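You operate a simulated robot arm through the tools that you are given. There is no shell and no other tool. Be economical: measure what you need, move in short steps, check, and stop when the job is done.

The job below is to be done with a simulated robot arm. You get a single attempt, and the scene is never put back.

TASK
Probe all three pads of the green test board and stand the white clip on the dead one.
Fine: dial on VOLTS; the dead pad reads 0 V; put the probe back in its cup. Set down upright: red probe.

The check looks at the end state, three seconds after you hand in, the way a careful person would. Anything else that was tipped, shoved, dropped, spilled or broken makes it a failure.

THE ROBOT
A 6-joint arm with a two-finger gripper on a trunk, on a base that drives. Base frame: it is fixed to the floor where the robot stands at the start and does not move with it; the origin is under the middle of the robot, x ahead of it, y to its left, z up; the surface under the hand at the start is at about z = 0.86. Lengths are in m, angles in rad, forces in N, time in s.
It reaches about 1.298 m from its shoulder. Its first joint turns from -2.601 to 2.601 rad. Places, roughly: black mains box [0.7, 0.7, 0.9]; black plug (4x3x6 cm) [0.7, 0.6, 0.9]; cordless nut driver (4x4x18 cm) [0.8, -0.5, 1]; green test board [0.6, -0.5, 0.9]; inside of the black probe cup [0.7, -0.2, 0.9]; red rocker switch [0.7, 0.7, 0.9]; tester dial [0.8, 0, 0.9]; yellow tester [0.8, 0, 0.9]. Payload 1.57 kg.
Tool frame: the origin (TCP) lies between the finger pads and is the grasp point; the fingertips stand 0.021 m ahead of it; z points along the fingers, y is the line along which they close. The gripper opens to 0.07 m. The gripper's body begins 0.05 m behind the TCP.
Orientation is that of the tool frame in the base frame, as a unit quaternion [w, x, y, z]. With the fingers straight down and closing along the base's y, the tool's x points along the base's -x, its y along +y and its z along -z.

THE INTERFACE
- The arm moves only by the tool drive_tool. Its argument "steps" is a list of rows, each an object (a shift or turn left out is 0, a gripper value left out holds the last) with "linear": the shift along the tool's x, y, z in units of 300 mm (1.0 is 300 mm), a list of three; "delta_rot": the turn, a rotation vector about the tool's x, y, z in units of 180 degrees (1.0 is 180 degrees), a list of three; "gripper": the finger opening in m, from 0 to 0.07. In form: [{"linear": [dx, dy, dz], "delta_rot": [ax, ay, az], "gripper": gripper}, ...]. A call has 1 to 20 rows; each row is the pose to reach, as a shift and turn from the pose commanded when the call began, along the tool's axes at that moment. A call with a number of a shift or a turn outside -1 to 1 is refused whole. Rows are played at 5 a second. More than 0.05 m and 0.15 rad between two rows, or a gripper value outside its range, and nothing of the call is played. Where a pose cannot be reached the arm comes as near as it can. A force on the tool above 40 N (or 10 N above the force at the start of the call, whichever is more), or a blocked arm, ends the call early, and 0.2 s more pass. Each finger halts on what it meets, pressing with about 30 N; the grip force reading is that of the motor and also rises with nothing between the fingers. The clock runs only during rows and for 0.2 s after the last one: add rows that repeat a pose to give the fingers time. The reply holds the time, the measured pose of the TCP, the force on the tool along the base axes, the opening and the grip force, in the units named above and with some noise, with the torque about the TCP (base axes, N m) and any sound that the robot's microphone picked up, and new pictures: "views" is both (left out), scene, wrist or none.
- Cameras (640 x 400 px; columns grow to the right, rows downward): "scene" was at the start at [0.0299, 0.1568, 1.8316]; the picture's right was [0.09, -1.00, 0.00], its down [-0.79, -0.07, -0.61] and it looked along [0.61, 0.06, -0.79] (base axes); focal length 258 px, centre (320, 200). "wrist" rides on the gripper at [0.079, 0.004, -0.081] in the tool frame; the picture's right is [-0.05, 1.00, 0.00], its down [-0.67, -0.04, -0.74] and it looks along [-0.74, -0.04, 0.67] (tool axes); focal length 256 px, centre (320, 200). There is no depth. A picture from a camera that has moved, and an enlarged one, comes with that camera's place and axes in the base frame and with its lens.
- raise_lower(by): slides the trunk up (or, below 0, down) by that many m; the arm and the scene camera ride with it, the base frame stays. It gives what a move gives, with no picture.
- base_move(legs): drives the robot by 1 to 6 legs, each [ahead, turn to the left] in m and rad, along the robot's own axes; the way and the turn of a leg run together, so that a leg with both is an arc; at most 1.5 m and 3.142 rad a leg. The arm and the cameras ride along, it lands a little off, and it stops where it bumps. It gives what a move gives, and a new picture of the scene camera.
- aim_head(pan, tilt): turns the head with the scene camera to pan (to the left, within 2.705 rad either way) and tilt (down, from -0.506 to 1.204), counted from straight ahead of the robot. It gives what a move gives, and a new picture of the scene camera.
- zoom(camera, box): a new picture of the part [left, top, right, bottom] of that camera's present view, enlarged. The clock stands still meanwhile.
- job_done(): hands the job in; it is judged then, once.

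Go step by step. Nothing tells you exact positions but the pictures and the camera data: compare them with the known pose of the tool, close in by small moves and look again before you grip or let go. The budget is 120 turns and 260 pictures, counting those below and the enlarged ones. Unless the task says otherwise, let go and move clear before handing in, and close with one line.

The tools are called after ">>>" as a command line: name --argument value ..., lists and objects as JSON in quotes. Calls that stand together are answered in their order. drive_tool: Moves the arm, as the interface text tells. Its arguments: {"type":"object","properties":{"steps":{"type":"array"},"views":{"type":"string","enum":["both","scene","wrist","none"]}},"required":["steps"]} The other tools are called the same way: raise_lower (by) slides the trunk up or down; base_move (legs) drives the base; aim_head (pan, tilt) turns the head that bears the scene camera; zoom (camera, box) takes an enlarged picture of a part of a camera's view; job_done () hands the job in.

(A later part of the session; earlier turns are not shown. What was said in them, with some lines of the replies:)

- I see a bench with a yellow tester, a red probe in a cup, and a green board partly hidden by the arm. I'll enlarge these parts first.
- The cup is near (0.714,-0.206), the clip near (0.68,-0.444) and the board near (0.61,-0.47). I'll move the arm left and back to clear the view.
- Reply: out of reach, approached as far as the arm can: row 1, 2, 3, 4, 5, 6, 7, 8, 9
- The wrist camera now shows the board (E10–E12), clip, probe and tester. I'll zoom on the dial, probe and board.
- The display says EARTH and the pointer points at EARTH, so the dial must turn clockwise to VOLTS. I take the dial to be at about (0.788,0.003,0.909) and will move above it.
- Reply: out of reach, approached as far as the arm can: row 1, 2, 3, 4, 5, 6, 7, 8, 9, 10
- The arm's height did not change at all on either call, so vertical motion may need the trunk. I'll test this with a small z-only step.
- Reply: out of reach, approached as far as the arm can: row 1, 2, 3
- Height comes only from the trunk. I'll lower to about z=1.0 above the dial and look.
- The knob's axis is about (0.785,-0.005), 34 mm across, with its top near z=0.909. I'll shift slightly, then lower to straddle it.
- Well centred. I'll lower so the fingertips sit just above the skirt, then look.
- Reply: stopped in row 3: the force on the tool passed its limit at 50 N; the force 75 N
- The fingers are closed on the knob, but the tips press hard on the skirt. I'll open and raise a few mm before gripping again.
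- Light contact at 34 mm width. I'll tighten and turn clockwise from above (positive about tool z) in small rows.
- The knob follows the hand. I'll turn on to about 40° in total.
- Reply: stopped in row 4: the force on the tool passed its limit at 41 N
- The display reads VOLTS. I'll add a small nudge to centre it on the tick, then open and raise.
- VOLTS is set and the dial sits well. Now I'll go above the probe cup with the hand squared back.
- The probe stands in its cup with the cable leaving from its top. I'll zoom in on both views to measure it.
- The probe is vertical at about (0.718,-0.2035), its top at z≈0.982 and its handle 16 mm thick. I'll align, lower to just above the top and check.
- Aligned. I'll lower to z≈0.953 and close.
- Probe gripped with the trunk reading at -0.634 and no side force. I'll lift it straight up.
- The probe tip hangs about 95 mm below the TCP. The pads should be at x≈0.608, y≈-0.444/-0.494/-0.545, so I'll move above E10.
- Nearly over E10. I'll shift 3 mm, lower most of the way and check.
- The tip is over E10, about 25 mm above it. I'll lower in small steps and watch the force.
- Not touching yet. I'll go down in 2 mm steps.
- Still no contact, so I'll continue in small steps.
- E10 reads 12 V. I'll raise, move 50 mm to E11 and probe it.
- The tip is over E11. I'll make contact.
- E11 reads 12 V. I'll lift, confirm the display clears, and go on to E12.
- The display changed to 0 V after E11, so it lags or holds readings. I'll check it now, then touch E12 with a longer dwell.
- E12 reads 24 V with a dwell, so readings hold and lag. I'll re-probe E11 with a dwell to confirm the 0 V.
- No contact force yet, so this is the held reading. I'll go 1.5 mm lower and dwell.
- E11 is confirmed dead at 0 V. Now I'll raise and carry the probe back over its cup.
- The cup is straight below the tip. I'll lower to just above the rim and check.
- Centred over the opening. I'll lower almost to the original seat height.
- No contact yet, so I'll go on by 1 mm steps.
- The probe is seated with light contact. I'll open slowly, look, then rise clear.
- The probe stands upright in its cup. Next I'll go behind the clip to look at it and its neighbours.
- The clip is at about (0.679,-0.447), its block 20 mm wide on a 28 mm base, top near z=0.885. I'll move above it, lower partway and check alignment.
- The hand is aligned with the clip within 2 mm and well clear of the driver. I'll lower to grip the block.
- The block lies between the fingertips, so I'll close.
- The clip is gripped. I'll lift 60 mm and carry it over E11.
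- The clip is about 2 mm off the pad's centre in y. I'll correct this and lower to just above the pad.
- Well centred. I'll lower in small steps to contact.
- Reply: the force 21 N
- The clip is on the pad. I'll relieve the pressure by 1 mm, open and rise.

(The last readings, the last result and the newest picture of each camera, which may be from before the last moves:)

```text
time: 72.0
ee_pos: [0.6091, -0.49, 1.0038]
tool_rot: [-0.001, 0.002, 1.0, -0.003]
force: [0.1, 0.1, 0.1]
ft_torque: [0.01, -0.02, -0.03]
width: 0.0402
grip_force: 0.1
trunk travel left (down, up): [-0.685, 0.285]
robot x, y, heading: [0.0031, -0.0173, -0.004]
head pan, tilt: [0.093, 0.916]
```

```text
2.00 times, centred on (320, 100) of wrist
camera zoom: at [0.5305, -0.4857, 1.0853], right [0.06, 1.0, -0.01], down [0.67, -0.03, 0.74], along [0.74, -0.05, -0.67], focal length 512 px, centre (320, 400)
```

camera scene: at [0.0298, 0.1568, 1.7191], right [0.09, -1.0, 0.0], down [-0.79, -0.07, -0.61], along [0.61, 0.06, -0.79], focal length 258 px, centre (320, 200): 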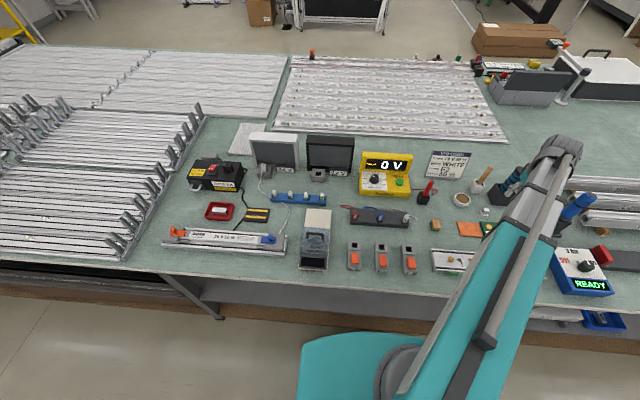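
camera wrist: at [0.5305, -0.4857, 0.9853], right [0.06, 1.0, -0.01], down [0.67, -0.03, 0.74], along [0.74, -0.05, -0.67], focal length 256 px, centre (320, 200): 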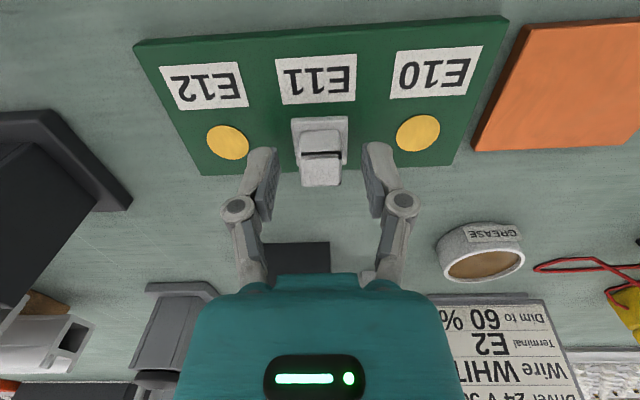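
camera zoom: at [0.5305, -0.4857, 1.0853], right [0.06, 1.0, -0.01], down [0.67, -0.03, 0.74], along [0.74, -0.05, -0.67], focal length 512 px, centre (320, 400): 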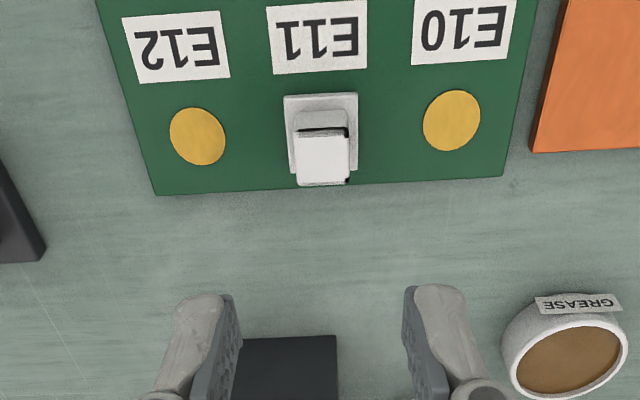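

The clip stands centred on E11. I'll rise clear, move aside and do a last check of the tester, probe and board.

>>> raise_lower --by 0.1

>>> drive_tool --steps '[{"linear": [0, 0.15, 0]}, {"linear": [0, 0.3, 0]}, {"linear": [0, 0.45, 0]}, {"linear": [0, 0.6, 0]}, {"linear": [0, 0.75, 0]}, {"linear": [0, 0.9, 0]}, {"linear": [0, 1.0, 0]}, {"linear": [0, 1.0, 0]}]'

>>> zoom --camera "scene" --box '[340, 140, 580, 290]'

>>> zoom --camera "wrist" --box '[0, 0, 640, 260]'

```text
time: 73.4
ee_pos: [0.6092, -0.4911, 1.1029]
tool_rot: [-0.001, 0.002, 1.0, -0.003]
force: [-0.5, 0.4, -0.2]
ft_torque: [-0.02, 0.0, 0.04]
width: 0.0401
grip_force: 0.1
trunk travel left (down, up): [-0.785, 0.185]
robot x, y, heading: [0.0005, -0.018, -0.004]
head pan, tilt: [0.093, 0.916]
```

```text
time: 75.2
ee_pos: [0.61, -0.1881, 1.1034]
tool_rot: [-0.001, 0.001, 1.0, -0.003]
force: [0.1, 0.6, 0.1]
ft_torque: [-0.01, 0.02, 0.03]
width: 0.0398
grip_force: 0.0
trunk travel left (down, up): [-0.785, 0.185]
robot x, y, heading: [-0.0037, -0.0211, -0.001]
head pan, tilt: [0.093, 0.916]
camera scene: at [0.0299, 0.1569, 1.7606], right [0.09, -1.0, 0.0], down [-0.79, -0.07, -0.61], along [0.61, 0.06, -0.79], focal length 258 px, centre (320, 200)
camera wrist: at [0.5318, -0.1845, 1.1853], right [0.06, 1.0, -0.01], down [0.67, -0.03, 0.74], along [0.74, -0.05, -0.67], focal length 256 px, centre (320, 200)
```

scene: 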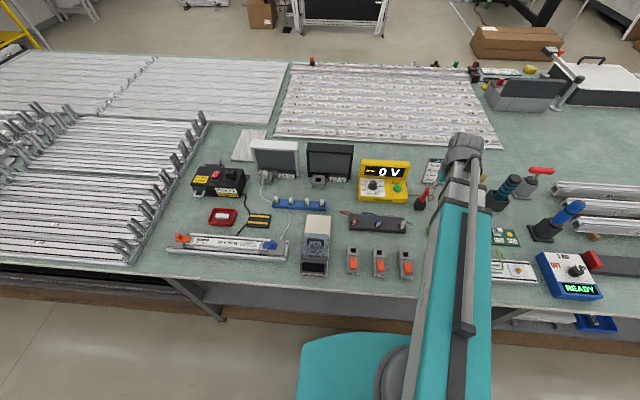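
wrist: 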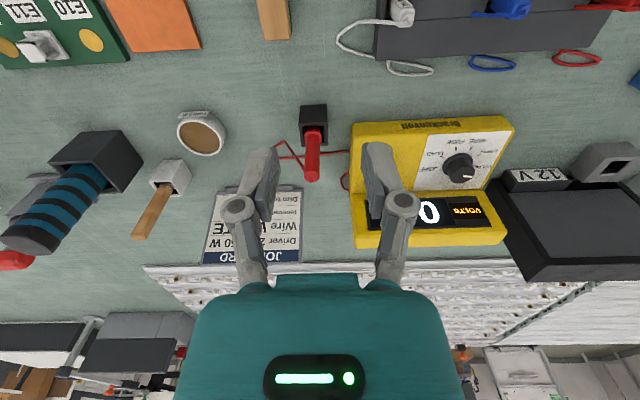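

```text
2.67 times, centred on (460, 215) of scene
camera zoom: at [0.0299, 0.1569, 1.7606], right [0.09, -1.0, 0.0], down [-0.79, -0.07, -0.61], along [0.61, 0.06, -0.79], focal length 689 px, centre (-53, 160)
```

zoom: 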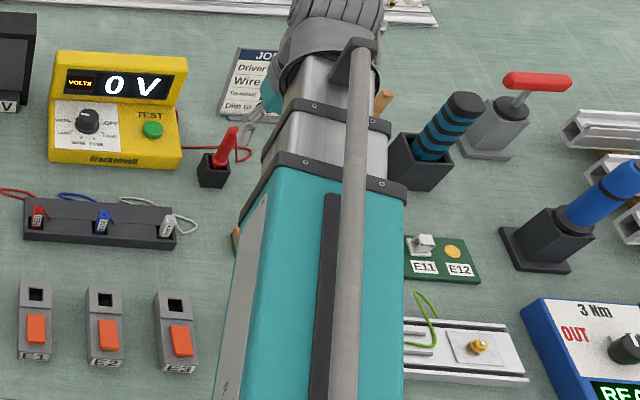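

```text
1.00 times, centred on (320, 130) of wrist (not enlarged: the box is as wide or as high as the picture)
camera zoom: at [0.5318, -0.1845, 1.1853], right [0.06, 1.0, -0.01], down [0.67, -0.03, 0.74], along [0.74, -0.05, -0.67], focal length 256 px, centre (320, 270)
```

zoom: 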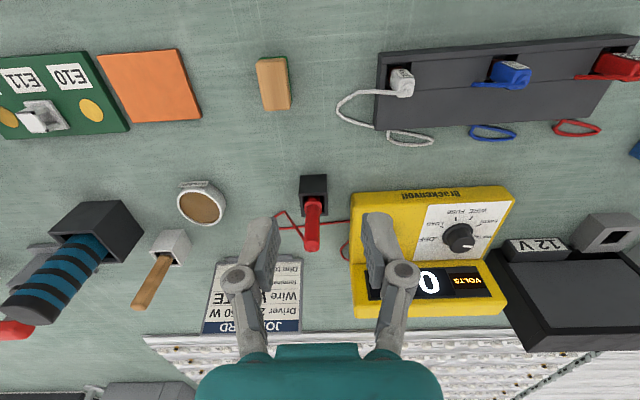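

The last views show the dial on VOLTS with the display at 0 V, the probe upright in its cup and the clip standing on E11. The arm is clear and nothing else has moved, so I'm handing in.

>>> job_done

```text
The job is handed in.
```

I probed all three pads with the dial on VOLTS: E10 read 12 V, E11 read 0 V and E12 read 24 V. The white clip is standing on E11, the red probe is upright in its cup, and the job is handed in.
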